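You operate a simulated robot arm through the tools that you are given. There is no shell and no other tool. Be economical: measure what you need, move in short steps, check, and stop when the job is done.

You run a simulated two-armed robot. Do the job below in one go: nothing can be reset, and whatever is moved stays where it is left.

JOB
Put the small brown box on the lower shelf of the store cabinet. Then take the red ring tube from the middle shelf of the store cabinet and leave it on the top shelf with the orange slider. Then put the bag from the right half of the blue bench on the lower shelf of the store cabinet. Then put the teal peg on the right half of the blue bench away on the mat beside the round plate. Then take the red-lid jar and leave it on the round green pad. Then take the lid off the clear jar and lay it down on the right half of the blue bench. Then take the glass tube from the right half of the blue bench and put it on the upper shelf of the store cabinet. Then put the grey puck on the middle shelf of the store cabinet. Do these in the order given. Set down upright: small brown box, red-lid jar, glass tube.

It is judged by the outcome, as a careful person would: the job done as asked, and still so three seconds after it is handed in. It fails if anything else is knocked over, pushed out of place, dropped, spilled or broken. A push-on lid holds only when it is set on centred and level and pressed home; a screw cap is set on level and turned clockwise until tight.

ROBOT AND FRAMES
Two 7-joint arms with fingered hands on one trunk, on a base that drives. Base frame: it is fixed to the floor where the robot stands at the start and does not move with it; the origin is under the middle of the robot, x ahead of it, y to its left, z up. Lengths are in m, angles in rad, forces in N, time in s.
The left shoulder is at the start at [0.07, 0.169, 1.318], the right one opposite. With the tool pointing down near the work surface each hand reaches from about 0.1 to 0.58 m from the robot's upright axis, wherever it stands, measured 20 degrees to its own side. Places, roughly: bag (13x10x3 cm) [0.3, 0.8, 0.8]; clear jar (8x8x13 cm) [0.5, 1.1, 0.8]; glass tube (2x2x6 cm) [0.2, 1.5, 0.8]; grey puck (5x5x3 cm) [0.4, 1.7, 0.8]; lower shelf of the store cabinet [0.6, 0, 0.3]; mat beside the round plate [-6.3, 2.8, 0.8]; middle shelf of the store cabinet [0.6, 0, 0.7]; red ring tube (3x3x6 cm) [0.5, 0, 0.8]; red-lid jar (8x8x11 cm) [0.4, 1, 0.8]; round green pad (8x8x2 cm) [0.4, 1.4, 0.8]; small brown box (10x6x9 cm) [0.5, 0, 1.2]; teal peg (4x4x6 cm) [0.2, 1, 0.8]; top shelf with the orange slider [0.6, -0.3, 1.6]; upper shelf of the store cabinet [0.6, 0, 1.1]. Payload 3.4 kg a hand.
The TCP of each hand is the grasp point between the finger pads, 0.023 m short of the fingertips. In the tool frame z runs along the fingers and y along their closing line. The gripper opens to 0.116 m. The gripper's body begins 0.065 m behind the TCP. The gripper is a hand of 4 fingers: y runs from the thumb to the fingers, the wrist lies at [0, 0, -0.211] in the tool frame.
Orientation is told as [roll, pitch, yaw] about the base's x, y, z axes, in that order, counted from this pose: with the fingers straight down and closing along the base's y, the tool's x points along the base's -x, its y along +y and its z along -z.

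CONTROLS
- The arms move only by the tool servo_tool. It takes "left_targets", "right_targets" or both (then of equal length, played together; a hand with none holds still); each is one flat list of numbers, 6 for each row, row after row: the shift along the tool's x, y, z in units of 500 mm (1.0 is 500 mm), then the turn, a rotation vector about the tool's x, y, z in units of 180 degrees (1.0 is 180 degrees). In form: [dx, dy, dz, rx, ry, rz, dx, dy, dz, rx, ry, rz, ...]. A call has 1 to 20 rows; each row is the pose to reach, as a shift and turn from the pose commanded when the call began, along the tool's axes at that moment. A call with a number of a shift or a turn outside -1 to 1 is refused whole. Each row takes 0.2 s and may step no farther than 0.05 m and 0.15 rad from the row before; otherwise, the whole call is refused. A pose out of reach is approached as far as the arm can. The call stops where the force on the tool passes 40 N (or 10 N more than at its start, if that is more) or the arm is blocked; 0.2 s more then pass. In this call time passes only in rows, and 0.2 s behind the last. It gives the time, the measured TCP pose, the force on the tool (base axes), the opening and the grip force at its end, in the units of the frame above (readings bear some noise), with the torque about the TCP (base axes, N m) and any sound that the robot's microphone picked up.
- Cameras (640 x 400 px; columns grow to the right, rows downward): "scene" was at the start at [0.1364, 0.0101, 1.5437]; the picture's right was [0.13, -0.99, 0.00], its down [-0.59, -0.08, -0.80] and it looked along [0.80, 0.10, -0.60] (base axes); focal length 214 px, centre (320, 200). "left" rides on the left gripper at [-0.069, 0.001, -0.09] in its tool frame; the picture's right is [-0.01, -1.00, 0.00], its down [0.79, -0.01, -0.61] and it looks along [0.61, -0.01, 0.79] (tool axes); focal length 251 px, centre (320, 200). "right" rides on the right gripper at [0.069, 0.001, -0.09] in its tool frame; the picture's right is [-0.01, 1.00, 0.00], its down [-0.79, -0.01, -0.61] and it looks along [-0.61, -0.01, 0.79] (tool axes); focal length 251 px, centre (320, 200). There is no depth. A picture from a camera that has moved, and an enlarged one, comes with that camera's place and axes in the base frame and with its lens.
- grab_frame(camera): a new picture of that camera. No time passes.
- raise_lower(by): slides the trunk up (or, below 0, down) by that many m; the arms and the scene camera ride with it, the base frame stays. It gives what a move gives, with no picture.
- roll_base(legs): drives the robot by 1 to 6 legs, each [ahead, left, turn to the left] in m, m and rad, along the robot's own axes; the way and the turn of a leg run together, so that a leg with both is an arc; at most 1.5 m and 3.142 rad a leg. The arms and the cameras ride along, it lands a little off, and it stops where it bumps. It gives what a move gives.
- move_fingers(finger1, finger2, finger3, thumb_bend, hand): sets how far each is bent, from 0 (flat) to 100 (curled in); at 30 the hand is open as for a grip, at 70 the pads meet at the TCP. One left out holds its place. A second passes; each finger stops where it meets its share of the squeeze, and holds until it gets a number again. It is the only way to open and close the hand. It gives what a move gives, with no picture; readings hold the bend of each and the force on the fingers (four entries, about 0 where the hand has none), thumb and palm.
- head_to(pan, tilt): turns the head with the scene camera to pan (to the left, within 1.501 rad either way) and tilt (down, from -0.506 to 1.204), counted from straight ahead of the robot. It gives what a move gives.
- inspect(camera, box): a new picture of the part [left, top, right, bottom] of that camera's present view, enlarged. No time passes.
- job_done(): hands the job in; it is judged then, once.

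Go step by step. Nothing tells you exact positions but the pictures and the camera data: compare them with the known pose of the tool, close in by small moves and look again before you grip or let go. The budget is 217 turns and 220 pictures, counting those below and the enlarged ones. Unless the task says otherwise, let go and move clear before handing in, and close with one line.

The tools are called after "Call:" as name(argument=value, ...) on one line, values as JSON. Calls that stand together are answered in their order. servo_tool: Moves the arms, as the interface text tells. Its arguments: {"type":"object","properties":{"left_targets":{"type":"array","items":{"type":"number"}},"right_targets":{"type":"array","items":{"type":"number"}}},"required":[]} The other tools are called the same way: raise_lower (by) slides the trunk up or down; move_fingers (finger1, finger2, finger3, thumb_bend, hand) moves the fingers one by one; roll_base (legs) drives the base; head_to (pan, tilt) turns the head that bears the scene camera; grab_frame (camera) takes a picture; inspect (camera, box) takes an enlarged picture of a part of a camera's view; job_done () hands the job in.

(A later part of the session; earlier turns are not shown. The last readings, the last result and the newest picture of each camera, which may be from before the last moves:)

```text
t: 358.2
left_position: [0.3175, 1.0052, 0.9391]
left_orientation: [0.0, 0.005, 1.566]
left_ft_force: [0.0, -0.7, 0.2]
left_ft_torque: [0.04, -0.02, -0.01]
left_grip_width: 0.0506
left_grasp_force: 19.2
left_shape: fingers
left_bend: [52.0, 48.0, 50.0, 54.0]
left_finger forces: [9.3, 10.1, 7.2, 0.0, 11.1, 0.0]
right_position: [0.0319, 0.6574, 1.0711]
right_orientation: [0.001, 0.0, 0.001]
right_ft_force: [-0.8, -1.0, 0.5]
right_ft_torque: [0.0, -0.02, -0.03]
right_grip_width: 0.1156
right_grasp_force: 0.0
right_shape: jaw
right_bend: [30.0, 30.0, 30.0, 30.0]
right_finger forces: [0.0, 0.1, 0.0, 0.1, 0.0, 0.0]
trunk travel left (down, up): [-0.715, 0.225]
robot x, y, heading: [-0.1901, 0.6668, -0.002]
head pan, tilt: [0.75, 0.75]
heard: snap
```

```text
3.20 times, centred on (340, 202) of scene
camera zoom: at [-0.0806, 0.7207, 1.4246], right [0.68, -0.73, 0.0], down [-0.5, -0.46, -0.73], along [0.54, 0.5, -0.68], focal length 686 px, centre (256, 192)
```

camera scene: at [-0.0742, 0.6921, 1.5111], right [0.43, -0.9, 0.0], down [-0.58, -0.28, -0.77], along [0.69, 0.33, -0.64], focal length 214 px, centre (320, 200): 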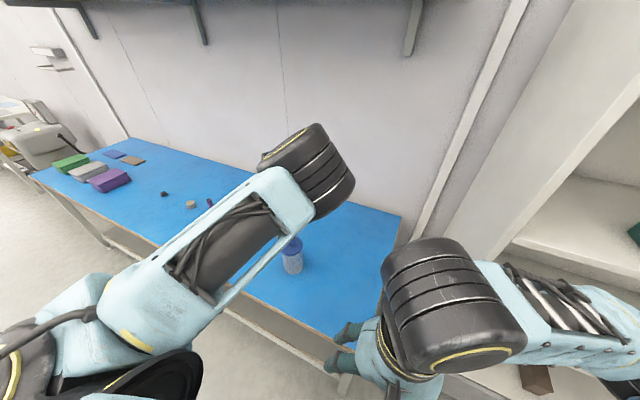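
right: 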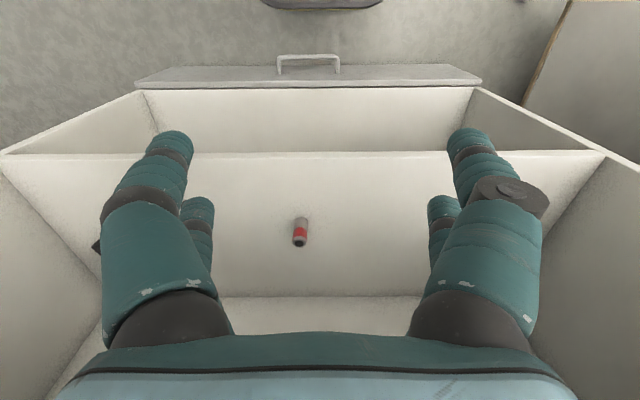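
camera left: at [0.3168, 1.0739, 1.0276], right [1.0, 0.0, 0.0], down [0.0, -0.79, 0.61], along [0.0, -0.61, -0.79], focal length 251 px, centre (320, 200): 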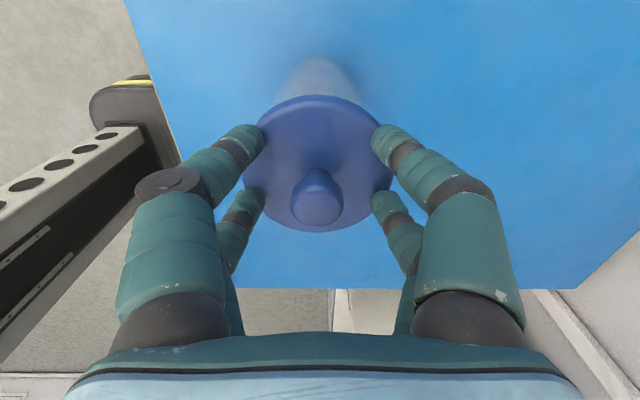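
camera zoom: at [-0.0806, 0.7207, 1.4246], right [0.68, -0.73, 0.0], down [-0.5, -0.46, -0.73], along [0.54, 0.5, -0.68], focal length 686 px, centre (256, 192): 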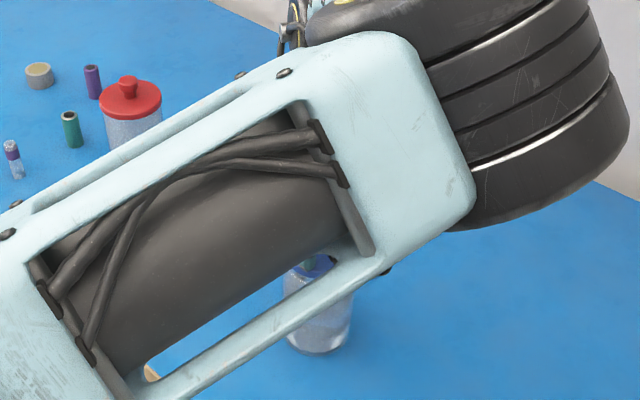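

A snap, and the force shows only the lid's weight: the lid is off. I raise it clear and move it right over the empty bench area.

Call:
raise_lower(by=0.1)

Call:
roll_base(legs=[[0.0, -0.21, 0]])

Call:
raise_lower(by=-0.18)

Call:
grab_frame(camera="left")

Call:
grab_frame(camera="scene")

```text
t: 359.6
left_position: [0.3186, 1.0056, 1.0379]
left_orientation: [-0.001, 0.006, 1.568]
left_ft_force: [-0.3, 0.1, 0.0]
left_ft_torque: [0.02, 0.01, 0.01]
left_grip_width: 0.0507
left_grasp_force: 19.1
left_shape: fingers
left_bend: [52.0, 48.0, 50.0, 54.0]
left_finger forces: [9.4, 10.0, 7.2, 0.0, 11.2, 0.1]
right_position: [0.0327, 0.6578, 1.1718]
right_orientation: [0.003, -0.002, 0.0]
right_ft_force: [0.0, 0.1, -0.1]
right_ft_torque: [-0.01, 0.0, -0.03]
right_grip_width: 0.116
right_grasp_force: 0.0
right_shape: jaw
right_bend: [30.0, 30.0, 30.0, 30.0]
right_finger forces: [0.0, 0.0, 0.0, 0.1, 0.2, 0.1]
trunk travel left (down, up): [-0.815, 0.125]
robot x, y, heading: [-0.1951, 0.6678, 0.004]
head pan, tilt: [0.75, 0.75]
```

```text
t: 361.2
left_position: [0.3179, 0.7937, 1.039]
left_orientation: [0.0, 0.006, 1.568]
left_ft_force: [0.0, 0.3, 0.0]
left_ft_torque: [-0.01, 0.01, -0.02]
left_grip_width: 0.0508
left_grasp_force: 19.0
left_shape: fingers
left_bend: [52.0, 48.0, 50.0, 54.0]
left_finger forces: [9.4, 10.1, 7.2, 0.0, 11.2, 0.0]
right_position: [0.0328, 0.4474, 1.1702]
right_orientation: [0.001, 0.001, 0.003]
right_ft_force: [-0.2, 0.5, 0.1]
right_ft_torque: [-0.02, 0.04, -0.03]
right_grip_width: 0.1158
right_grasp_force: 0.1
right_shape: jaw
right_bend: [30.0, 30.0, 30.0, 30.0]
right_finger forces: [0.1, 0.0, 0.0, 0.0, 0.0, 0.0]
trunk travel left (down, up): [-0.815, 0.125]
robot x, y, heading: [-0.188, 0.4516, 0.002]
head pan, tilt: [0.75, 0.75]
```

```text
t: 363.2
left_position: [0.3176, 0.7927, 0.8591]
left_orientation: [-0.001, 0.005, 1.569]
left_ft_force: [-0.7, -0.1, -0.3]
left_ft_torque: [0.01, -0.01, 0.0]
left_grip_width: 0.0508
left_grasp_force: 18.3
left_shape: fingers
left_bend: [52.0, 48.0, 50.0, 54.0]
left_finger forces: [9.4, 10.0, 7.3, 0.0, 11.2, 0.0]
right_position: [0.0314, 0.4442, 0.9911]
right_orientation: [0.002, -0.001, 0.002]
right_ft_force: [-1.0, -0.3, 0.4]
right_ft_torque: [0.0, -0.03, 0.01]
right_grip_width: 0.1161
right_grasp_force: 0.0
right_shape: jaw
right_bend: [30.0, 30.0, 30.0, 30.0]
right_finger forces: [0.0, 0.0, 0.0, 0.0, 0.0, 0.0]
trunk travel left (down, up): [-0.635, 0.305]
robot x, y, heading: [-0.1898, 0.4537, 0.001]
head pan, tilt: [0.75, 0.75]
```

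```text
74 pictures are left
camera left: at [0.3164, 0.8609, 0.9477], right [1.0, 0.01, 0.0], down [0.0, -0.79, 0.61], along [0.0, -0.61, -0.79], focal length 251 px, centre (320, 200)
```

left: 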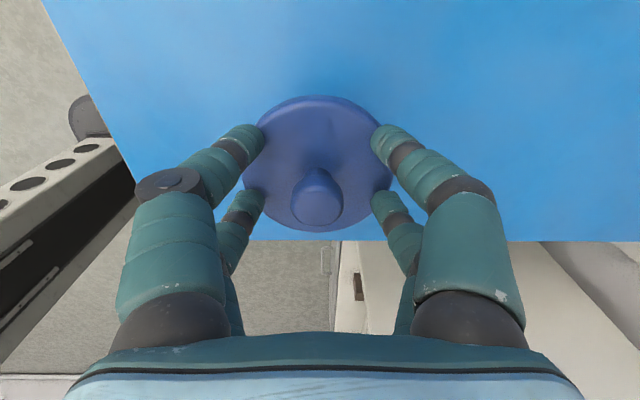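

```text
73 pictures are left
camera scene: at [-0.081, 0.5075, 1.3447], right [0.68, -0.73, 0.0], down [-0.5, -0.46, -0.73], along [0.54, 0.5, -0.68], focal length 214 px, centre (320, 200)
```

scene: 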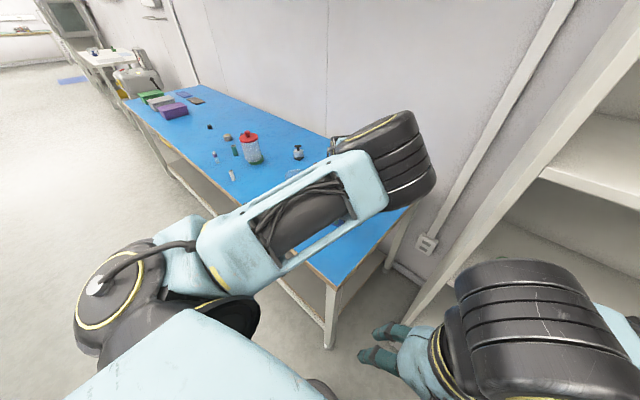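

Call:
raise_lower(by=-0.045)

Call:
raise_lower(by=-0.006)

Call:
raise_lower(by=-0.005)

Call:
grab_frame(camera="left")

```text
t: 364.1
left_position: [0.3191, 0.7926, 0.8142]
left_orientation: [0.0, 0.005, 1.568]
left_ft_force: [-0.4, 0.2, -1.9]
left_ft_torque: [0.0, 0.02, -0.02]
left_grip_width: 0.0507
left_grasp_force: 18.8
left_shape: fingers
left_bend: [52.0, 48.0, 50.0, 54.0]
left_finger forces: [9.4, 10.1, 7.2, 0.1, 11.2, 0.0]
right_position: [0.0321, 0.4441, 0.9464]
right_orientation: [0.001, 0.0, 0.0]
right_ft_force: [-1.0, 0.0, 0.8]
right_ft_torque: [0.01, 0.0, 0.0]
right_grip_width: 0.1156
right_grasp_force: 0.1
right_shape: jaw
right_bend: [30.0, 30.0, 30.0, 30.0]
right_finger forces: [0.0, 0.0, 0.0, 0.0, 0.1, 0.0]
trunk travel left (down, up): [-0.59, 0.35]
robot x, y, heading: [-0.1937, 0.451, 0.001]
head pan, tilt: [0.75, 0.75]
```

```text
t: 364.7
left_position: [0.3181, 0.7927, 0.8077]
left_orientation: [0.001, 0.005, 1.567]
left_ft_force: [1.1, 0.0, 0.5]
left_ft_torque: [-0.02, -0.05, 0.01]
left_grip_width: 0.0508
left_grasp_force: 19.0
left_shape: fingers
left_bend: [52.0, 48.0, 50.0, 54.0]
left_finger forces: [9.5, 10.0, 7.2, 0.1, 11.2, 0.0]
right_position: [0.0306, 0.445, 0.9394]
right_orientation: [0.001, 0.002, 0.001]
right_ft_force: [-0.2, -0.5, 1.1]
right_ft_torque: [0.01, 0.02, -0.01]
right_grip_width: 0.1158
right_grasp_force: 0.0
right_shape: jaw
right_bend: [30.0, 30.0, 30.0, 30.0]
right_finger forces: [0.0, 0.0, 0.0, 0.1, 0.0, 0.0]
trunk travel left (down, up): [-0.584, 0.356]
robot x, y, heading: [-0.1904, 0.4497, -0.002]
head pan, tilt: [0.75, 0.75]
```

```text
t: 365.2
left_position: [0.3177, 0.7919, 0.8033]
left_orientation: [0.001, 0.003, 1.567]
left_ft_force: [-1.3, 0.1, 0.5]
left_ft_torque: [0.02, -0.02, 0.01]
left_grip_width: 0.0511
left_grasp_force: 18.5
left_shape: fingers
left_bend: [52.0, 48.0, 50.0, 54.0]
left_finger forces: [9.3, 10.1, 7.2, 0.0, 11.2, 0.0]
right_position: [0.0319, 0.4453, 0.9343]
right_orientation: [0.002, 0.001, 0.001]
right_ft_force: [0.6, -0.1, -0.1]
right_ft_torque: [-0.05, -0.03, 0.04]
right_grip_width: 0.116
right_grasp_force: 0.0
right_shape: jaw
right_bend: [30.0, 30.0, 30.0, 30.0]
right_finger forces: [0.0, 0.1, 0.0, 0.0, 0.0, 0.0]
trunk travel left (down, up): [-0.579, 0.361]
robot x, y, heading: [-0.1904, 0.4542, -0.006]
head pan, tilt: [0.75, 0.75]
```

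```text
72 pictures are left
camera left: at [0.3165, 0.8609, 0.8915], right [1.0, 0.01, 0.0], down [0.0, -0.79, 0.61], along [0.0, -0.61, -0.79], focal length 251 px, centre (320, 200)
```

left: 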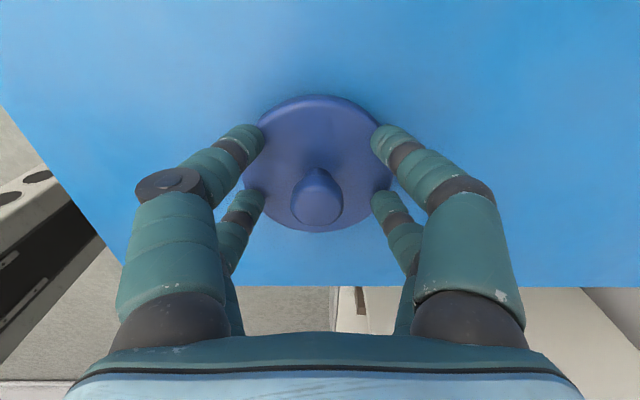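

Call:
raise_lower(by=-0.006)

Call:
raise_lower(by=-0.005)

Call:
raise_lower(by=-0.004)

```text
t: 365.8
left_position: [0.3177, 0.7913, 0.7982]
left_orientation: [-0.001, 0.005, 1.567]
left_ft_force: [1.2, -0.9, 8.0]
left_ft_torque: [-0.07, 0.11, 0.01]
left_grip_width: 0.0506
left_grasp_force: 18.5
left_shape: fingers
left_bend: [51.0, 48.0, 50.0, 55.0]
left_finger forces: [9.2, 9.6, 7.5, 0.0, 11.3, 0.0]
right_position: [0.031, 0.4443, 0.9284]
right_orientation: [0.004, -0.002, 0.002]
right_ft_force: [0.7, 1.2, 0.5]
right_ft_torque: [0.01, -0.02, 0.03]
right_grip_width: 0.1159
right_grasp_force: 0.0
right_shape: jaw
right_bend: [30.0, 30.0, 30.0, 30.0]
right_finger forces: [0.0, 0.0, 0.0, 0.0, 0.1, 0.0]
trunk travel left (down, up): [-0.573, 0.367]
robot x, y, heading: [-0.1944, 0.4488, -0.001]
head pan, tilt: [0.75, 0.75]
```

```text
t: 366.3
left_position: [0.3172, 0.7922, 0.797]
left_orientation: [-0.006, -0.001, 1.566]
left_ft_force: [5.1, 5.1, 35.6]
left_ft_torque: [0.18, 0.16, -0.07]
left_grip_width: 0.0502
left_grasp_force: 29.6
left_shape: fingers
left_bend: [52.0, 49.0, 50.0, 55.0]
left_finger forces: [16.4, 15.3, 11.4, 0.0, 16.4, 0.0]
right_position: [0.0292, 0.4428, 0.9248]
right_orientation: [0.005, -0.004, 0.0]
right_ft_force: [1.3, -0.3, 0.0]
right_ft_torque: [-0.01, 0.01, 0.01]
right_grip_width: 0.1158
right_grasp_force: 0.1
right_shape: jaw
right_bend: [30.0, 30.0, 30.0, 30.0]
right_finger forces: [0.0, 0.0, 0.1, 0.1, 0.0, 0.0]
trunk travel left (down, up): [-0.568, 0.372]
robot x, y, heading: [-0.1907, 0.4468, 0.0]
head pan, tilt: [0.75, 0.75]
```

```text
t: 366.6
left_position: [0.3184, 0.7918, 0.7969]
left_orientation: [-0.009, -0.002, 1.566]
left_ft_force: [-1.0, -2.9, 24.4]
left_ft_torque: [-0.11, 0.34, 0.13]
left_grip_width: 0.05
left_grasp_force: 30.2
left_shape: fingers
left_bend: [52.0, 48.0, 51.0, 56.0]
left_finger forces: [17.3, 18.9, 10.6, 0.0, 14.0, 0.0]
right_position: [0.0308, 0.4432, 0.9235]
right_orientation: [0.006, -0.004, 0.001]
right_ft_force: [0.8, -0.8, 0.1]
right_ft_torque: [0.0, -0.01, 0.01]
right_grip_width: 0.1157
right_grasp_force: 0.1
right_shape: jaw
right_bend: [30.0, 30.0, 30.0, 30.0]
right_finger forces: [0.1, 0.1, 0.1, 0.0, 0.0, 0.0]
trunk travel left (down, up): [-0.567, 0.373]
robot x, y, heading: [-0.1915, 0.4512, -0.003]
head pan, tilt: [0.75, 0.75]
stopped: the force on the tool passed its limit at 51 N (the readings are from after the stop); the commanded pose is now the measured one
```

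The lid is down on the bench. I relieve, open, and raise.

Call:
raise_lower(by=0.006)

Call:
move_fingers(hand="left", finger1=36, finger2=36, finger3=36, thumb_bend=36)

Call:
raise_lower(by=0.25)

Call:
grab_frame(camera="left")

Call:
grab_frame(camera="scene")

```text
t: 367.2
left_position: [0.3194, 0.7936, 0.7982]
left_orientation: [-0.003, 0.003, 1.568]
left_ft_force: [0.3, -0.3, 0.0]
left_ft_torque: [-0.03, 0.0, -0.03]
left_grip_width: 0.05
left_grasp_force: 24.3
left_shape: fingers
left_bend: [52.0, 48.0, 51.0, 56.0]
left_finger forces: [11.6, 12.8, 10.1, 0.0, 13.5, 0.1]
right_position: [0.0329, 0.4434, 0.9296]
right_orientation: [0.004, 0.0, 0.004]
right_ft_force: [0.0, 1.6, -0.2]
right_ft_torque: [0.0, 0.01, -0.03]
right_grip_width: 0.1162
right_grasp_force: 0.1
right_shape: jaw
right_bend: [30.0, 30.0, 30.0, 30.0]
right_finger forces: [0.1, 0.0, 0.1, 0.0, 0.0, 0.1]
trunk travel left (down, up): [-0.573, 0.367]
robot x, y, heading: [-0.1943, 0.4489, 0.0]
head pan, tilt: [0.75, 0.75]
```

```text
t: 368.2
left_position: [0.3189, 0.7923, 0.7992]
left_orientation: [-0.005, 0.002, 1.567]
left_ft_force: [0.0, 0.2, 0.0]
left_ft_torque: [0.01, -0.02, -0.01]
left_grip_width: 0.099
left_grasp_force: 0.0
left_shape: fingers
left_bend: [36.0, 36.0, 36.0, 36.0]
left_finger forces: [0.1, 0.1, 0.1, 0.0, 0.0, 0.1]
right_position: [0.0322, 0.4446, 0.928]
right_orientation: [0.004, 0.0, 0.002]
right_ft_force: [0.3, 0.0, 1.1]
right_ft_torque: [-0.02, 0.01, 0.01]
right_grip_width: 0.116
right_grasp_force: 0.2
right_shape: jaw
right_bend: [30.0, 30.0, 30.0, 30.0]
right_finger forces: [0.1, 0.0, 0.0, 0.0, 0.0, 0.1]
trunk travel left (down, up): [-0.573, 0.367]
robot x, y, heading: [-0.1918, 0.4533, -0.001]
head pan, tilt: [0.75, 0.75]
```

```text
t: 370.8
left_position: [0.3188, 0.7935, 1.0492]
left_orientation: [-0.005, 0.004, 1.566]
left_ft_force: [1.0, 0.6, 0.4]
left_ft_torque: [-0.02, 0.0, 0.0]
left_grip_width: 0.0992
left_grasp_force: 0.1
left_shape: fingers
left_bend: [36.0, 36.0, 36.0, 36.0]
left_finger forces: [0.0, 0.0, 0.1, 0.0, 0.0, 0.0]
right_position: [0.0331, 0.4457, 1.1777]
right_orientation: [0.004, 0.0, 0.001]
right_ft_force: [0.4, -0.2, -0.5]
right_ft_torque: [-0.01, 0.0, -0.01]
right_grip_width: 0.116
right_grasp_force: 0.1
right_shape: jaw
right_bend: [30.0, 30.0, 30.0, 30.0]
right_finger forces: [0.0, 0.1, 0.1, 0.0, 0.0, 0.0]
trunk travel left (down, up): [-0.823, 0.117]
robot x, y, heading: [-0.1906, 0.4568, -0.007]
head pan, tilt: [0.75, 0.75]
```

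```text
71 pictures are left
camera left: at [0.3176, 0.8619, 1.1378], right [1.0, 0.01, 0.0], down [0.0, -0.79, 0.61], along [0.01, -0.61, -0.79], focal length 251 px, centre (320, 200)
```

left: 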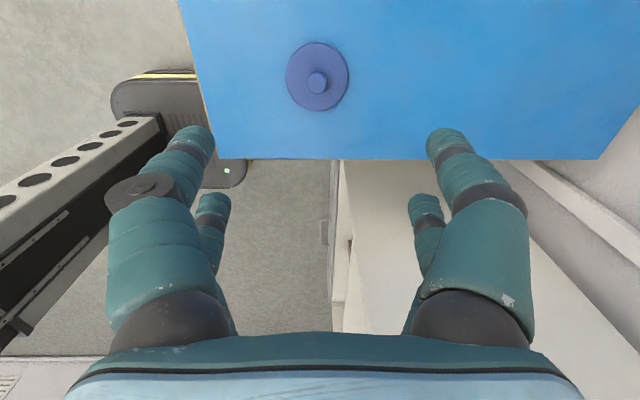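

```text
70 pictures are left
camera scene: at [-0.0807, 0.5076, 1.5323], right [0.68, -0.73, 0.0], down [-0.5, -0.46, -0.73], along [0.54, 0.5, -0.68], focal length 214 px, centre (320, 200)
```

scene: 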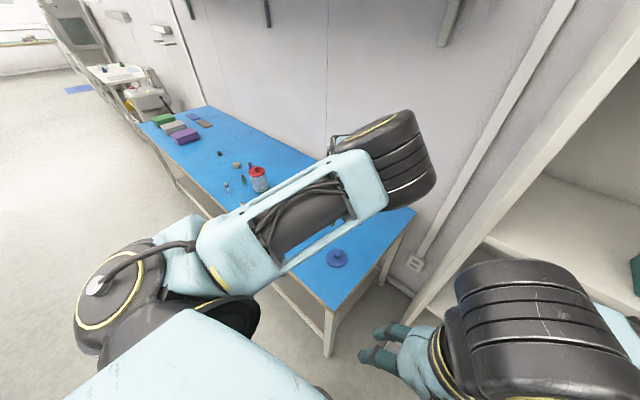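

The lid lies flat on the right half of the bench. Now I return the open jar to its original spot: first turn the left hand back to horizontal, reversing the earlier motion.

Call:
roll_base(legs=[[-0.2, 0.11, 0.004]])

Call:
servo_tool(left_targets=[0, 0, 0, 0, 0, 0.045, 0, 0, 0, 0, 0, 0.09, 0, 0, 0, 0, 0, 0.135, 0, 0, 0, 0, 0, 0.18, 0, 0, 0, 0, 0, 0.225, 0, 0, 0, 0, 0, 0.27, 0, 0, 0, 0, 0, 0.315, 0, 0, 0, 0, 0, 0.352])

Call:
servo_tool(left_targets=[0, 0, 0, 0, -0.0455, 0, 0, 0, 0, 0, -0.091, 0, -0.02, 0, 0, 0, -0.1365, 0, -0.04, 0, 0, 0, -0.182, 0, -0.06, 0, 0, 0, -0.2275, 0, -0.08, 0, 0, 0, -0.273, 0, -0.1, 0, 0, 0, -0.3185, 0, -0.12, 0, 0, 0, -0.364, 0, -0.14, 0, 0, 0, -0.4095, 0, -0.16, 0, 0, 0, -0.455, 0, -0.18, 0, 0, 0, -0.498, 0])

Call:
grab_frame(camera="left")

```text
t: 372.5
left_position: [0.1124, 0.9057, 1.0481]
left_orientation: [-0.004, 0.0, 1.574]
left_ft_force: [0.2, 0.3, 0.4]
left_ft_torque: [-0.02, 0.01, -0.01]
left_grip_width: 0.0993
left_grasp_force: 0.0
left_shape: fingers
left_bend: [36.0, 36.0, 36.0, 36.0]
left_finger forces: [0.1, 0.0, 0.0, 0.0, 0.1, 0.1]
right_position: [-0.1726, 0.555, 1.1776]
right_orientation: [0.004, 0.001, 0.005]
right_ft_force: [0.2, -0.1, 0.3]
right_ft_torque: [-0.03, 0.03, 0.02]
right_grip_width: 0.1158
right_grasp_force: 0.1
right_shape: jaw
right_bend: [30.0, 30.0, 30.0, 30.0]
right_finger forces: [0.0, 0.1, 0.1, 0.0, 0.0, 0.0]
trunk travel left (down, up): [-0.823, 0.117]
robot x, y, heading: [-0.398, 0.5646, 0.001]
head pan, tilt: [0.75, 0.75]
```

```text
t: 374.3
left_position: [0.1118, 0.9069, 1.0486]
left_orientation: [-0.004, -0.003, 0.465]
left_ft_force: [0.5, -0.1, 0.0]
left_ft_torque: [0.04, 0.01, -0.03]
left_grip_width: 0.0993
left_grasp_force: 0.0
left_shape: fingers
left_bend: [36.0, 36.0, 36.0, 36.0]
left_finger forces: [0.0, 0.1, 0.0, 0.0, 0.0, 0.1]
right_position: [-0.1737, 0.5545, 1.1773]
right_orientation: [0.004, -0.001, 0.009]
right_ft_force: [0.2, 0.2, -0.1]
right_ft_torque: [-0.01, 0.01, 0.01]
right_grip_width: 0.1162
right_grasp_force: 0.0
right_shape: jaw
right_bend: [30.0, 30.0, 30.0, 30.0]
right_finger forces: [0.0, 0.0, 0.1, 0.1, 0.0, 0.0]
trunk travel left (down, up): [-0.823, 0.117]
robot x, y, heading: [-0.3988, 0.5595, 0.005]
head pan, tilt: [0.75, 0.75]
```

```text
t: 376.7
left_position: [0.1947, 0.9521, 1.047]
left_orientation: [-1.616, -1.57, 2.082]
left_ft_force: [0.0, 0.2, 0.2]
left_ft_torque: [-0.01, -0.02, 0.04]
left_grip_width: 0.0995
left_grasp_force: 0.1
left_shape: fingers
left_bend: [36.0, 36.0, 36.0, 36.0]
left_finger forces: [0.0, 0.1, 0.0, 0.0, 0.0, 0.0]
left hand out of reach, approached as far as the arm can: row 3, 4, 5, 6, 7, 8, 9, 10, 11
right_position: [-0.1737, 0.5558, 1.1784]
right_orientation: [0.003, 0.001, 0.01]
right_ft_force: [0.6, 0.1, 0.0]
right_ft_torque: [0.01, 0.0, 0.03]
right_grip_width: 0.116
right_grasp_force: 0.1
right_shape: jaw
right_bend: [30.0, 30.0, 30.0, 30.0]
right_finger forces: [0.0, 0.0, 0.0, 0.0, 0.0, 0.0]
trunk travel left (down, up): [-0.823, 0.117]
robot x, y, heading: [-0.3965, 0.5582, 0.002]
head pan, tilt: [0.75, 0.75]
```

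```text
69 pictures are left
camera left: at [0.1133, 0.9114, 1.1138], right [0.45, -0.89, 0.01], down [-0.54, -0.28, -0.79], along [0.71, 0.35, -0.61], focal length 251 px, centre (320, 200)
```

left: 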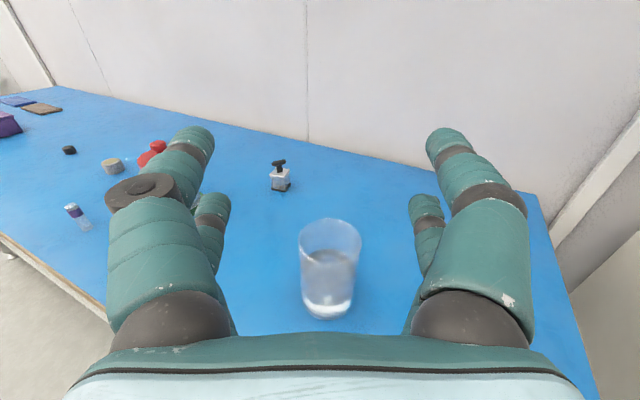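

The open jar stands upright as left. I lower to grasp height with a small lateral correction and check.

Call:
roll_base(legs=[[0.006, -0.012, 0]])

Call:
raise_lower(by=-0.223)

Call:
grab_frame(camera="left")

```text
t: 377.5
left_position: [0.2001, 0.9438, 1.0457]
left_orientation: [-1.353, -1.563, 1.819]
left_ft_force: [0.2, -1.0, 0.7]
left_ft_torque: [-0.04, 0.01, 0.01]
left_grip_width: 0.0996
left_grasp_force: 0.1
left_shape: fingers
left_bend: [36.0, 36.0, 36.0, 36.0]
left_finger forces: [0.0, 0.1, 0.0, 0.0, 0.1, 0.0]
right_position: [-0.1688, 0.5462, 1.1789]
right_orientation: [0.0, -0.002, 0.008]
right_ft_force: [-0.2, 0.1, 0.8]
right_ft_torque: [-0.03, -0.05, 0.0]
right_grip_width: 0.1158
right_grasp_force: 0.0
right_shape: jaw
right_bend: [30.0, 30.0, 30.0, 30.0]
right_finger forces: [0.0, 0.1, 0.0, 0.0, 0.0, 0.0]
trunk travel left (down, up): [-0.823, 0.117]
robot x, y, heading: [-0.3881, 0.5451, 0.002]
head pan, tilt: [0.75, 0.75]
```

```text
t: 379.9
left_position: [0.2011, 0.9389, 0.824]
left_orientation: [-1.15, -1.567, 1.617]
left_ft_force: [-0.6, 1.1, -0.1]
left_ft_torque: [0.0, 0.02, 0.0]
left_grip_width: 0.0996
left_grasp_force: 0.0
left_shape: fingers
left_bend: [36.0, 36.0, 36.0, 36.0]
left_finger forces: [0.1, 0.1, 0.0, 0.1, 0.1, 0.0]
right_position: [-0.1673, 0.5429, 0.9545]
right_orientation: [0.003, -0.001, 0.008]
right_ft_force: [-0.2, 1.2, 0.3]
right_ft_torque: [0.01, 0.03, 0.0]
right_grip_width: 0.1159
right_grasp_force: 0.1
right_shape: jaw
right_bend: [30.0, 30.0, 30.0, 30.0]
right_finger forces: [0.1, 0.1, 0.0, 0.0, 0.1, 0.1]
trunk travel left (down, up): [-0.6, 0.34]
robot x, y, heading: [-0.392, 0.5471, 0.002]
head pan, tilt: [0.75, 0.75]
```

```text
68 pictures are left
camera left: at [0.1191, 0.8998, 0.8912], right [0.45, -0.89, 0.01], down [-0.54, -0.28, -0.79], along [0.71, 0.35, -0.61], focal length 251 px, centre (320, 200)
```

left: 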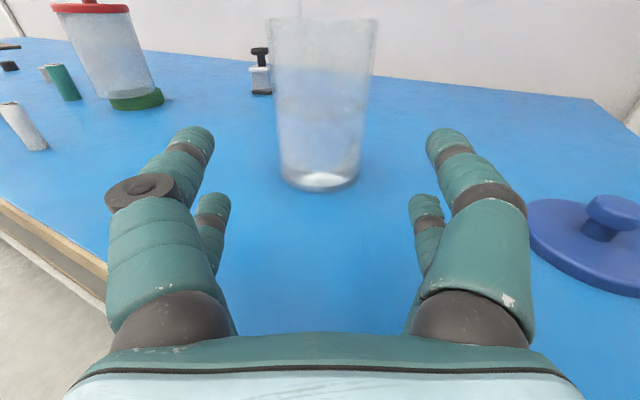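

Centred on the jar. I extend 13 cm and grip.

Call:
servo_tool(left_targets=[0, 0, 0.06, 0, 0, 0, 0, 0, 0.12, 0, 0, 0, 0, 0, 0.18, 0, 0, 0, 0, 0, 0.24, 0, 0, 0, 0, 0, 0.262, 0, 0, 0])

Call:
grab_frame(camera="left")

```text
t: 381.1
left_position: [0.317, 0.9976, 0.8226]
left_orientation: [-0.931, -1.566, 1.394]
left_ft_force: [0.1, -0.7, 1.1]
left_ft_torque: [0.02, -0.03, -0.01]
left_grip_width: 0.0992
left_grasp_force: 0.0
left_shape: fingers
left_bend: [36.0, 36.0, 36.0, 36.0]
left_finger forces: [0.0, 0.0, 0.1, 0.0, 0.0, 0.1]
right_position: [-0.1679, 0.5439, 0.9553]
right_orientation: [0.003, 0.0, 0.011]
right_ft_force: [-0.2, 0.1, -0.2]
right_ft_torque: [-0.03, -0.02, 0.0]
right_grip_width: 0.1159
right_grasp_force: 0.1
right_shape: jaw
right_bend: [30.0, 30.0, 30.0, 30.0]
right_finger forces: [0.0, 0.1, 0.0, 0.0, 0.1, 0.1]
trunk travel left (down, up): [-0.6, 0.34]
robot x, y, heading: [-0.3922, 0.5474, 0.001]
head pan, tilt: [0.75, 0.75]
```

```text
67 pictures are left
camera left: at [0.2363, 0.9588, 0.8905], right [0.45, -0.89, 0.01], down [-0.54, -0.28, -0.79], along [0.71, 0.35, -0.61], focal length 251 px, centre (320, 200)
```

left: 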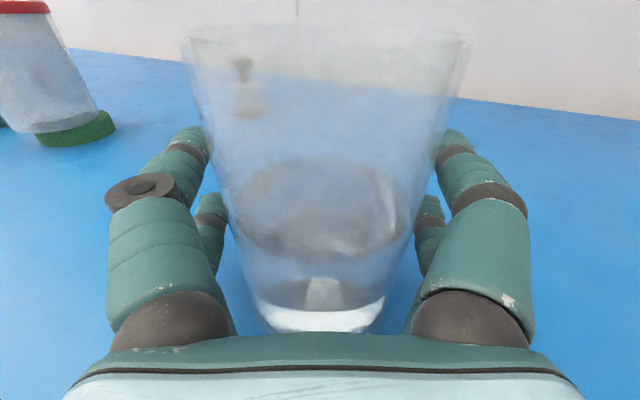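

Call:
move_fingers(hand="left", finger1=58, finger2=58, finger3=58, thumb_bend=58)

Call:
raise_lower(by=0.03)

Call:
roll_base(legs=[[0.212, 0.108, 0]])

Call:
grab_frame(camera="left")

```text
t: 382.1
left_position: [0.3175, 0.9993, 0.8224]
left_orientation: [-1.063, -1.567, 1.526]
left_ft_force: [1.0, 0.3, 0.6]
left_ft_torque: [0.04, 0.04, -0.01]
left_grip_width: 0.0703
left_grasp_force: 25.5
left_shape: fingers
left_bend: [49.0, 49.0, 47.0, 47.0]
left_finger forces: [12.3, 12.3, 10.1, 0.1, 16.1, 0.0]
right_position: [-0.1671, 0.5443, 0.9545]
right_orientation: [0.005, -0.001, 0.008]
right_ft_force: [0.1, 0.5, -0.5]
right_ft_torque: [0.0, -0.01, -0.01]
right_grip_width: 0.1158
right_grasp_force: 0.1
right_shape: jaw
right_bend: [30.0, 30.0, 30.0, 30.0]
right_finger forces: [0.0, 0.1, 0.0, 0.0, 0.0, 0.0]
trunk travel left (down, up): [-0.6, 0.34]
robot x, y, heading: [-0.3927, 0.5518, 0.004]
head pan, tilt: [0.75, 0.75]
```

```text
t: 382.8
left_position: [0.3173, 0.9991, 0.8516]
left_orientation: [-0.766, -1.563, 1.232]
left_ft_force: [0.7, -0.5, -4.3]
left_ft_torque: [0.0, -0.05, 0.0]
left_grip_width: 0.0703
left_grasp_force: 25.1
left_shape: fingers
left_bend: [49.0, 49.0, 47.0, 47.0]
left_finger forces: [12.5, 12.4, 10.0, 0.0, 15.6, 0.0]
right_position: [-0.1668, 0.544, 0.9852]
right_orientation: [0.002, 0.002, 0.008]
right_ft_force: [0.0, -0.1, -0.1]
right_ft_torque: [-0.01, -0.03, 0.0]
right_grip_width: 0.1156
right_grasp_force: 0.0
right_shape: jaw
right_bend: [30.0, 30.0, 30.0, 30.0]
right_finger forces: [0.0, 0.0, 0.0, 0.0, 0.0, 0.0]
trunk travel left (down, up): [-0.63, 0.31]
robot x, y, heading: [-0.3916, 0.5483, 0.006]
head pan, tilt: [0.75, 0.75]
```

```text
t: 384.6
left_position: [0.5295, 1.1103, 0.8521]
left_orientation: [-0.918, -1.567, 1.386]
left_ft_force: [0.6, 0.5, -5.2]
left_ft_torque: [0.01, -0.01, 0.02]
left_grip_width: 0.0703
left_grasp_force: 25.1
left_shape: fingers
left_bend: [49.0, 49.0, 47.0, 47.0]
left_finger forces: [12.5, 12.4, 10.1, 0.0, 15.7, 0.1]
right_position: [0.0454, 0.6542, 0.9856]
right_orientation: [0.001, -0.001, 0.009]
right_ft_force: [-0.3, -0.4, -0.5]
right_ft_torque: [0.01, 0.03, 0.03]
right_grip_width: 0.1156
right_grasp_force: 0.0
right_shape: jaw
right_bend: [30.0, 30.0, 30.0, 30.0]
right_finger forces: [0.0, 0.0, 0.0, 0.1, 0.0, 0.2]
trunk travel left (down, up): [-0.63, 0.31]
robot x, y, heading: [-0.1798, 0.6622, 0.007]
head pan, tilt: [0.75, 0.75]
```

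```text
66 pictures are left
camera left: at [0.4486, 1.0699, 0.92], right [0.45, -0.89, 0.01], down [-0.54, -0.28, -0.79], along [0.71, 0.35, -0.61], focal length 251 px, centre (320, 200)
```

left: 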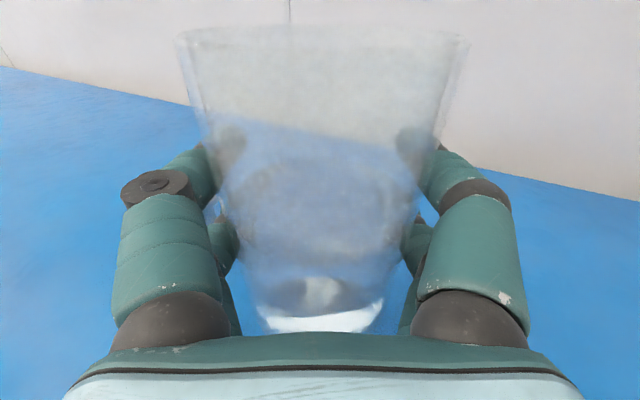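

The pump bottle is hidden behind the finger from here. I lower gently and look.

Call:
raise_lower(by=-0.027)

Call:
grab_frame(camera="left")

Call:
raise_lower(by=-0.003)

```text
t: 385.3
left_position: [0.5298, 1.1095, 0.826]
left_orientation: [-0.928, -1.567, 1.393]
left_ft_force: [0.1, 0.3, -3.0]
left_ft_torque: [0.0, -0.05, -0.02]
left_grip_width: 0.07
left_grasp_force: 24.6
left_shape: fingers
left_bend: [49.0, 49.0, 47.0, 47.0]
left_finger forces: [12.6, 12.4, 10.0, 0.1, 15.7, 0.1]
right_position: [0.0457, 0.6542, 0.9584]
right_orientation: [0.001, -0.002, 0.009]
right_ft_force: [0.0, 0.1, -0.6]
right_ft_torque: [0.0, 0.02, 0.01]
right_grip_width: 0.1158
right_grasp_force: 0.1
right_shape: jaw
right_bend: [30.0, 30.0, 30.0, 30.0]
right_finger forces: [0.1, 0.0, 0.1, 0.0, 0.0, 0.0]
trunk travel left (down, up): [-0.603, 0.337]
robot x, y, heading: [-0.1789, 0.6608, 0.007]
head pan, tilt: [0.75, 0.75]
```

```text
65 pictures are left
camera left: at [0.4483, 1.0699, 0.893], right [0.45, -0.89, 0.01], down [-0.54, -0.28, -0.79], along [0.71, 0.35, -0.61], focal length 251 px, centre (320, 200)
```

left: 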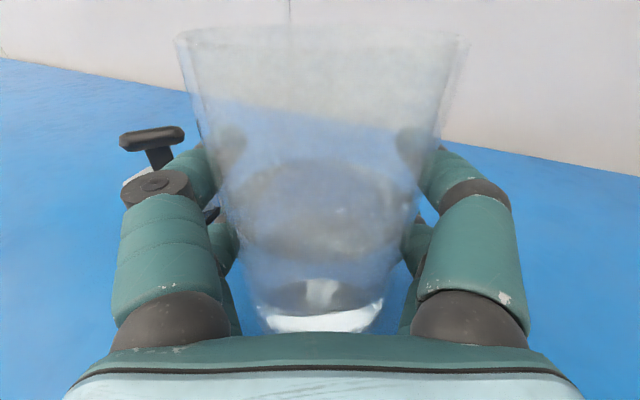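

```text
t: 385.8
left_position: [0.5308, 1.1095, 0.8221]
left_orientation: [-1.142, -1.569, 1.607]
left_ft_force: [0.4, -0.7, -1.4]
left_ft_torque: [0.09, 0.04, 0.0]
left_grip_width: 0.0703
left_grasp_force: 25.4
left_shape: fingers
left_bend: [49.0, 49.0, 47.0, 47.0]
left_finger forces: [12.4, 12.3, 9.9, 0.0, 16.0, 0.0]
right_position: [0.0457, 0.6542, 0.9563]
right_orientation: [0.002, 0.0, 0.008]
right_ft_force: [-0.7, -0.6, 0.6]
right_ft_torque: [0.03, 0.01, 0.0]
right_grip_width: 0.1157
right_grasp_force: 0.1
right_shape: jaw
right_bend: [30.0, 30.0, 30.0, 30.0]
right_finger forces: [0.0, 0.1, 0.0, 0.0, 0.0, 0.1]
trunk travel left (down, up): [-0.6, 0.34]
robot x, y, heading: [-0.181, 0.658, 0.005]
head pan, tilt: [0.75, 0.75]
```

Pump bottle intact and the jar is down. I open modestly, retreat along the axis, rise and back off.

Call:
move_fingers(hand="left", finger1=36, finger2=36, finger3=34, thumb_bend=34)

Call:
servo_tool(left_targets=[0, 0, -0.06, 0, 0, 0, 0, 0, -0.12, 0, 0, 0, 0, 0, -0.18, 0, 0, 0, 0, 0, -0.22, 0, 0, 0])

Call:
raise_lower(by=0.2)

Call:
roll_base(legs=[[-0.3, 0, -0.005]])

Call:
grab_frame(camera="left")

```text
t: 386.8
left_position: [0.5305, 1.11, 0.824]
left_orientation: [-1.062, -1.567, 1.525]
left_ft_force: [-1.3, 0.8, -0.6]
left_ft_torque: [-0.01, -0.01, 0.02]
left_grip_width: 0.1022
left_grasp_force: 0.1
left_shape: fingers
left_bend: [36.0, 36.0, 34.0, 34.0]
left_finger forces: [0.1, 0.1, 0.1, 0.1, 0.0, 0.0]
right_position: [0.0449, 0.6537, 0.9555]
right_orientation: [0.003, 0.0, 0.009]
right_ft_force: [0.2, -0.6, 0.3]
right_ft_torque: [-0.01, 0.01, -0.02]
right_grip_width: 0.116
right_grasp_force: 0.0
right_shape: jaw
right_bend: [30.0, 30.0, 30.0, 30.0]
right_finger forces: [0.0, 0.0, 0.1, 0.1, 0.0, 0.1]
trunk travel left (down, up): [-0.6, 0.34]
robot x, y, heading: [-0.1796, 0.6609, 0.006]
head pan, tilt: [0.75, 0.75]
```

```text
t: 387.8
left_position: [0.432, 1.0585, 0.8245]
left_orientation: [-1.078, -1.567, 1.541]
left_ft_force: [0.0, 1.0, 0.2]
left_ft_torque: [0.02, -0.01, -0.01]
left_grip_width: 0.1024
left_grasp_force: 0.0
left_shape: fingers
left_bend: [36.0, 36.0, 34.0, 34.0]
left_finger forces: [0.0, 0.0, 0.1, 0.0, 0.0, 0.0]
right_position: [0.0442, 0.6536, 0.9552]
right_orientation: [0.005, -0.001, 0.01]
right_ft_force: [0.2, -0.5, -0.8]
right_ft_torque: [0.0, -0.03, -0.01]
right_grip_width: 0.1157
right_grasp_force: 0.0
right_shape: jaw
right_bend: [30.0, 30.0, 30.0, 30.0]
right_finger forces: [0.1, 0.1, 0.0, 0.0, 0.0, 0.0]
trunk travel left (down, up): [-0.6, 0.34]
robot x, y, heading: [-0.1805, 0.6619, 0.004]
head pan, tilt: [0.75, 0.75]
```

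```text
t: 390.0
left_position: [0.4327, 1.0608, 1.0247]
left_orientation: [-1.055, -1.567, 1.52]
left_ft_force: [-0.3, 0.6, 0.1]
left_ft_torque: [0.03, -0.02, -0.01]
left_grip_width: 0.1024
left_grasp_force: 0.0
left_shape: fingers
left_bend: [36.0, 36.0, 34.0, 34.0]
left_finger forces: [0.0, 0.0, 0.0, 0.1, 0.0, 0.0]
right_position: [0.0461, 0.6528, 1.1561]
right_orientation: [0.003, -0.001, 0.009]
right_ft_force: [0.2, -0.4, -0.5]
right_ft_torque: [0.02, 0.03, -0.03]
right_grip_width: 0.116
right_grasp_force: 0.1
right_shape: jaw
right_bend: [30.0, 30.0, 30.0, 30.0]
right_finger forces: [0.0, 0.0, 0.1, 0.0, 0.1, 0.0]
trunk travel left (down, up): [-0.8, 0.14]
robot x, y, heading: [-0.1806, 0.6623, 0.004]
head pan, tilt: [0.75, 0.75]
```

```text
t: 392.0
left_position: [0.135, 1.0559, 1.0217]
left_orientation: [-0.759, -1.567, 1.219]
left_ft_force: [0.3, 0.5, 0.3]
left_ft_torque: [0.03, 0.02, 0.01]
left_grip_width: 0.1024
left_grasp_force: 0.0
left_shape: fingers
left_bend: [36.0, 36.0, 34.0, 34.0]
left_finger forces: [0.1, 0.0, 0.0, 0.0, 0.0, 0.0]
right_position: [-0.2545, 0.6515, 1.1555]
right_orientation: [0.005, 0.004, 0.002]
right_ft_force: [0.1, -0.1, 0.6]
right_ft_torque: [0.0, 0.06, -0.02]
right_grip_width: 0.1158
right_grasp_force: 0.1
right_shape: jaw
right_bend: [30.0, 30.0, 30.0, 30.0]
right_finger forces: [0.0, 0.0, 0.0, 0.1, 0.1, 0.1]
trunk travel left (down, up): [-0.8, 0.14]
robot x, y, heading: [-0.4798, 0.6614, -0.005]
head pan, tilt: [0.75, 0.75]
```

```text
64 pictures are left
camera left: at [0.0537, 1.0163, 1.0912], right [0.44, -0.9, 0.01], down [-0.54, -0.28, -0.79], along [0.71, 0.35, -0.61], focal length 251 px, centre (320, 200)
```

left: 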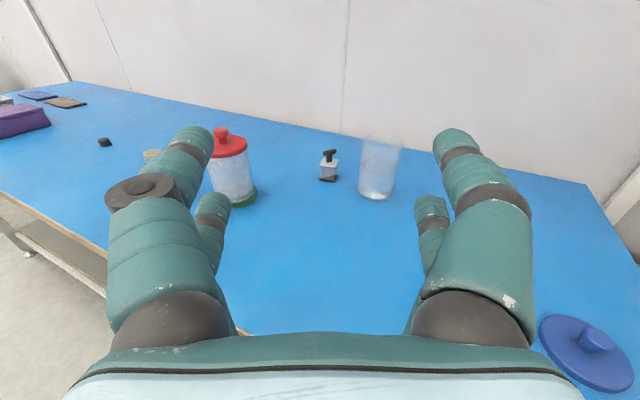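

The jar is back in its spot, upright and open. Next the glass tube with the purple band: I square the hand to yaw 0 and move left in front of it.

Call:
servo_tool(left_targets=[0, 0, 0, 0.045, 0, 0, 0, 0, 0, 0.09, 0, 0, 0, 0, 0, 0.135, 0, 0, 0, 0, 0, 0.15, 0, 0])

Call:
roll_base(legs=[[-0.1, 0.42, 0.005]])

Call:
grab_frame(camera="left")

```text
t: 393.0
left_position: [0.1339, 1.0553, 1.0234]
left_orientation: [-1.396, -1.567, 1.383]
left_ft_force: [0.0, 0.0, -0.2]
left_ft_torque: [0.0, 0.05, 0.0]
left_grip_width: 0.1026
left_grasp_force: 0.1
left_shape: fingers
left_bend: [36.0, 36.0, 34.0, 34.0]
left_finger forces: [0.1, 0.1, 0.0, 0.1, 0.0, 0.0]
right_position: [-0.256, 0.6516, 1.1548]
right_orientation: [0.002, -0.001, 0.003]
right_ft_force: [-0.2, 0.4, -0.4]
right_ft_torque: [0.02, -0.01, -0.01]
right_grip_width: 0.1159
right_grasp_force: 0.1
right_shape: jaw
right_bend: [30.0, 30.0, 30.0, 30.0]
right_finger forces: [0.0, 0.0, 0.0, 0.1, 0.1, 0.0]
trunk travel left (down, up): [-0.8, 0.14]
robot x, y, heading: [-0.4809, 0.658, -0.002]
head pan, tilt: [0.75, 0.75]
```

```text
t: 395.7
left_position: [0.0299, 1.4838, 1.0252]
left_orientation: [-1.566, -1.567, 1.56]
left_ft_force: [0.7, 0.6, 0.1]
left_ft_torque: [0.04, -0.01, -0.02]
left_grip_width: 0.1024
left_grasp_force: 0.1
left_shape: fingers
left_bend: [36.0, 36.0, 34.0, 34.0]
left_finger forces: [0.0, 0.0, 0.0, 0.0, 0.0, 0.0]
right_position: [-0.3565, 1.0763, 1.1552]
right_orientation: [0.003, -0.001, 0.01]
right_ft_force: [-0.1, 0.5, -0.3]
right_ft_torque: [0.03, 0.0, -0.01]
right_grip_width: 0.116
right_grasp_force: 0.0
right_shape: jaw
right_bend: [30.0, 30.0, 30.0, 30.0]
right_finger forces: [0.0, 0.0, 0.0, 0.0, 0.0, 0.1]
trunk travel left (down, up): [-0.8, 0.14]
robot x, y, heading: [-0.5819, 1.0825, 0.004]
head pan, tilt: [0.75, 0.75]
```

```text
63 pictures are left
camera left: at [-0.0614, 1.4843, 1.0919], right [0.0, -1.0, 0.01], down [-0.61, -0.01, -0.79], along [0.79, -0.01, -0.61], focal length 251 px, centre (320, 200)
```

left: 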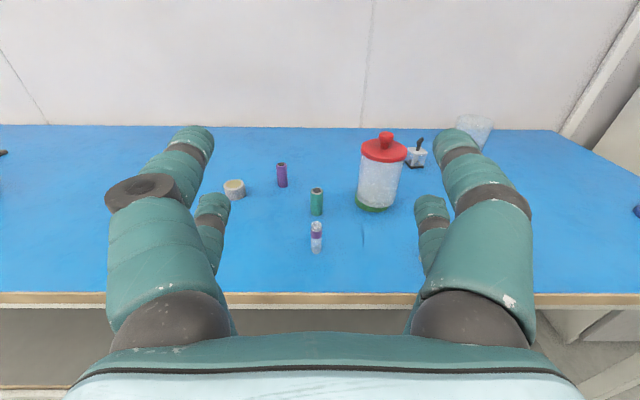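

The glass tube stands at (0.2235, 1.484), directly ahead of the hand. I lower in front of the bench and advance partway.

Call:
raise_lower(by=-0.233)

Call:
roll_base(legs=[[0.1, 0, -0.004]])

Call:
grab_frame(camera="left")

```text
t: 398.1
left_position: [0.0292, 1.4837, 0.7915]
left_orientation: [-1.632, -1.568, 1.626]
left_ft_force: [1.1, 0.6, -0.6]
left_ft_torque: [-0.01, 0.02, -0.03]
left_grip_width: 0.1022
left_grasp_force: 0.1
left_shape: fingers
left_bend: [36.0, 36.0, 34.0, 34.0]
left_finger forces: [0.0, 0.0, 0.1, 0.0, 0.0, 0.0]
right_position: [-0.3566, 1.0783, 0.9228]
right_orientation: [0.003, -0.001, 0.012]
right_ft_force: [0.3, 0.0, 0.0]
right_ft_torque: [-0.03, 0.05, -0.05]
right_grip_width: 0.116
right_grasp_force: 0.0
right_shape: jaw
right_bend: [30.0, 30.0, 30.0, 30.0]
right_finger forces: [0.0, 0.0, 0.0, 0.0, 0.0, 0.0]
trunk travel left (down, up): [-0.567, 0.373]
robot x, y, heading: [-0.5808, 1.0803, 0.008]
head pan, tilt: [0.75, 0.75]
```

```text
t: 399.3
left_position: [0.1322, 1.4809, 0.7908]
left_orientation: [-1.461, -1.566, 1.452]
left_ft_force: [-0.1, 1.1, 0.0]
left_ft_torque: [0.01, -0.02, 0.04]
left_grip_width: 0.1024
left_grasp_force: 0.0
left_shape: fingers
left_bend: [36.0, 36.0, 34.0, 34.0]
left_finger forces: [0.0, 0.1, 0.0, 0.0, 0.0, 0.1]
right_position: [-0.2542, 1.0773, 0.922]
right_orientation: [0.004, 0.001, 0.005]
right_ft_force: [-1.1, -0.1, -0.1]
right_ft_torque: [-0.01, 0.01, -0.04]
right_grip_width: 0.1159
right_grasp_force: 0.1
right_shape: jaw
right_bend: [30.0, 30.0, 30.0, 30.0]
right_finger forces: [0.1, 0.0, 0.1, 0.0, 0.0, 0.0]
trunk travel left (down, up): [-0.567, 0.373]
robot x, y, heading: [-0.4795, 1.0824, 0.006]
head pan, tilt: [0.75, 0.75]
```

```text
62 pictures are left
camera left: at [0.0424, 1.4829, 0.8584], right [-0.01, -1.0, 0.01], down [-0.61, 0.0, -0.79], along [0.79, -0.02, -0.61], focal length 251 px, centre (320, 200)
```

left: 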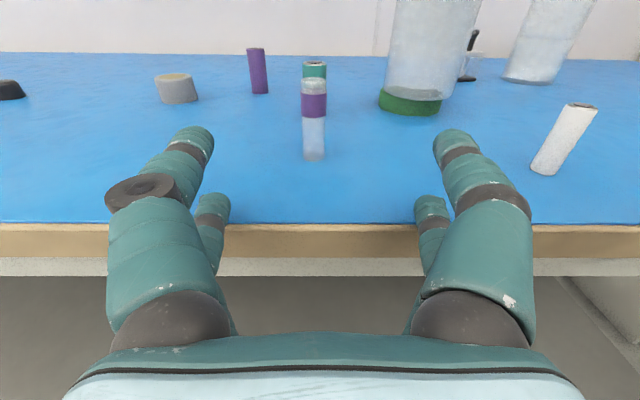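

Call:
roll_base(legs=[[0.05, 0.002, 0]])

Call:
servo_tool(left_targets=[0, 0.004, 0.04, 0, 0, 0, 0, 0.004, 0.08, 0, 0, 0])

Call:
grab_frame(camera="left")

```text
t: 400.2
left_position: [0.1824, 1.4826, 0.7902]
left_orientation: [-1.237, -1.565, 1.229]
left_ft_force: [-0.5, 0.3, 0.4]
left_ft_torque: [-0.03, -0.01, -0.02]
left_grip_width: 0.1023
left_grasp_force: 0.1
left_shape: fingers
left_bend: [36.0, 36.0, 34.0, 34.0]
left_finger forces: [0.0, 0.0, 0.1, 0.0, 0.1, 0.0]
right_position: [-0.2052, 1.0799, 0.9211]
right_orientation: [0.002, -0.001, 0.006]
right_ft_force: [-0.1, 0.5, -0.8]
right_ft_torque: [0.02, 0.03, 0.03]
right_grip_width: 0.1159
right_grasp_force: 0.1
right_shape: jaw
right_bend: [30.0, 30.0, 30.0, 30.0]
right_finger forces: [0.1, 0.0, 0.1, 0.1, 0.1, 0.0]
trunk travel left (down, up): [-0.567, 0.373]
robot x, y, heading: [-0.431, 1.0859, -0.0]
head pan, tilt: [0.75, 0.75]
```

```text
t: 400.8
left_position: [0.2224, 1.4848, 0.7895]
left_orientation: [-1.284, -1.568, 1.274]
left_ft_force: [-0.1, 0.3, -0.2]
left_ft_torque: [0.04, -0.02, 0.01]
left_grip_width: 0.1023
left_grasp_force: 0.0
left_shape: fingers
left_bend: [36.0, 36.0, 34.0, 34.0]
left_finger forces: [0.0, 0.1, 0.0, 0.1, 0.0, 0.0]
right_position: [-0.2053, 1.0787, 0.9207]
right_orientation: [0.004, -0.001, 0.005]
right_ft_force: [0.7, 0.0, 0.0]
right_ft_torque: [-0.05, 0.01, 0.01]
right_grip_width: 0.1161
right_grasp_force: 0.1
right_shape: jaw
right_bend: [30.0, 30.0, 30.0, 30.0]
right_finger forces: [0.0, 0.0, 0.0, 0.0, 0.0, 0.1]
trunk travel left (down, up): [-0.567, 0.373]
robot x, y, heading: [-0.4269, 1.0863, -0.001]
head pan, tilt: [0.75, 0.75]
```

```text
61 pictures are left
camera left: at [0.1318, 1.4874, 0.8573], right [-0.01, -1.0, 0.01], down [-0.61, 0.0, -0.79], along [0.79, -0.02, -0.61], focal length 251 px, centre (320, 200)
```

left: 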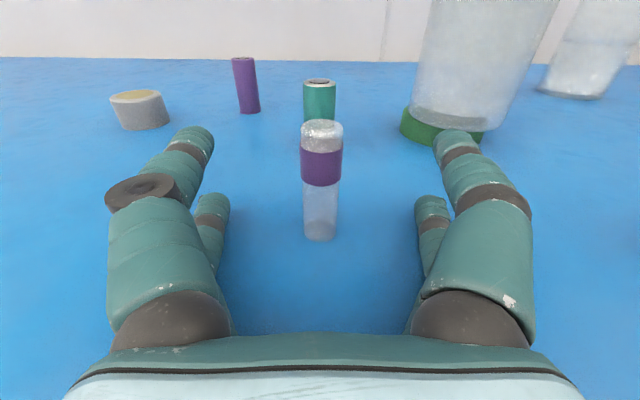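

Tube is at the grasp point; I close gently.

Call:
servo_tool(left_targets=[0, 0, 0.007, 0, 0, 0])

Call:
move_fingers(hand="left", finger1=68, finger2=68, finger3=68, thumb_bend=68)

Call:
grab_frame(camera="left")

```text
t: 401.2
left_position: [0.2259, 1.485, 0.7902]
left_orientation: [-1.507, -1.567, 1.5]
left_ft_force: [-0.7, 0.6, -0.2]
left_ft_torque: [-0.03, 0.02, -0.03]
left_grip_width: 0.1025
left_grasp_force: 0.2
left_shape: fingers
left_bend: [36.0, 36.0, 34.0, 34.0]
left_finger forces: [0.1, 0.0, 0.0, 0.1, 0.1, 0.3]
right_position: [-0.2066, 1.079, 0.9215]
right_orientation: [0.003, 0.0, 0.005]
right_ft_force: [0.0, 0.5, 0.7]
right_ft_torque: [0.0, 0.03, -0.02]
right_grip_width: 0.1158
right_grasp_force: 0.1
right_shape: jaw
right_bend: [30.0, 30.0, 30.0, 30.0]
right_finger forces: [0.1, 0.0, 0.0, 0.1, 0.0, 0.0]
trunk travel left (down, up): [-0.567, 0.373]
robot x, y, heading: [-0.4302, 1.088, -0.001]
head pan, tilt: [0.75, 0.75]
```

```text
t: 402.2
left_position: [0.2254, 1.4855, 0.7894]
left_orientation: [-1.528, -1.569, 1.518]
left_ft_force: [0.4, -0.3, 0.2]
left_ft_torque: [0.01, 0.01, 0.01]
left_grip_width: 0.0084
left_grasp_force: 1.2
left_shape: fingers
left_bend: [67.0, 67.0, 67.0, 67.0]
left_finger forces: [0.5, 0.5, 0.4, 0.0, 0.4, 0.0]
right_position: [-0.2054, 1.0788, 0.9213]
right_orientation: [0.004, -0.001, 0.005]
right_ft_force: [0.8, -0.3, 0.2]
right_ft_torque: [0.02, 0.01, -0.01]
right_grip_width: 0.1159
right_grasp_force: 0.0
right_shape: jaw
right_bend: [30.0, 30.0, 30.0, 30.0]
right_finger forces: [0.1, 0.0, 0.1, 0.1, 0.0, 0.0]
trunk travel left (down, up): [-0.567, 0.373]
robot x, y, heading: [-0.4271, 1.0847, 0.003]
head pan, tilt: [0.75, 0.75]
```

```text
60 pictures are left
camera left: at [0.1348, 1.4869, 0.858], right [-0.01, -1.0, 0.01], down [-0.61, 0.0, -0.79], along [0.79, -0.02, -0.61], focal length 251 px, centre (320, 200)
```

left: 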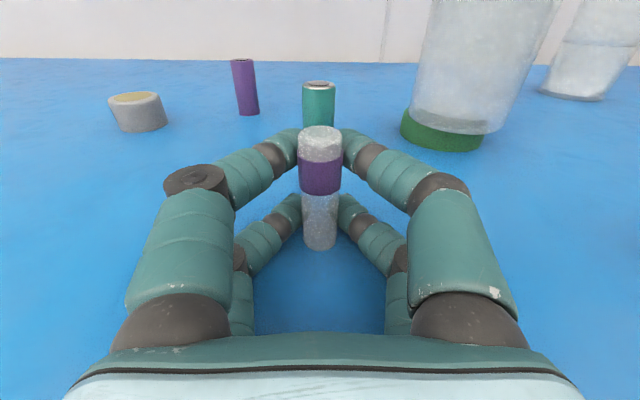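

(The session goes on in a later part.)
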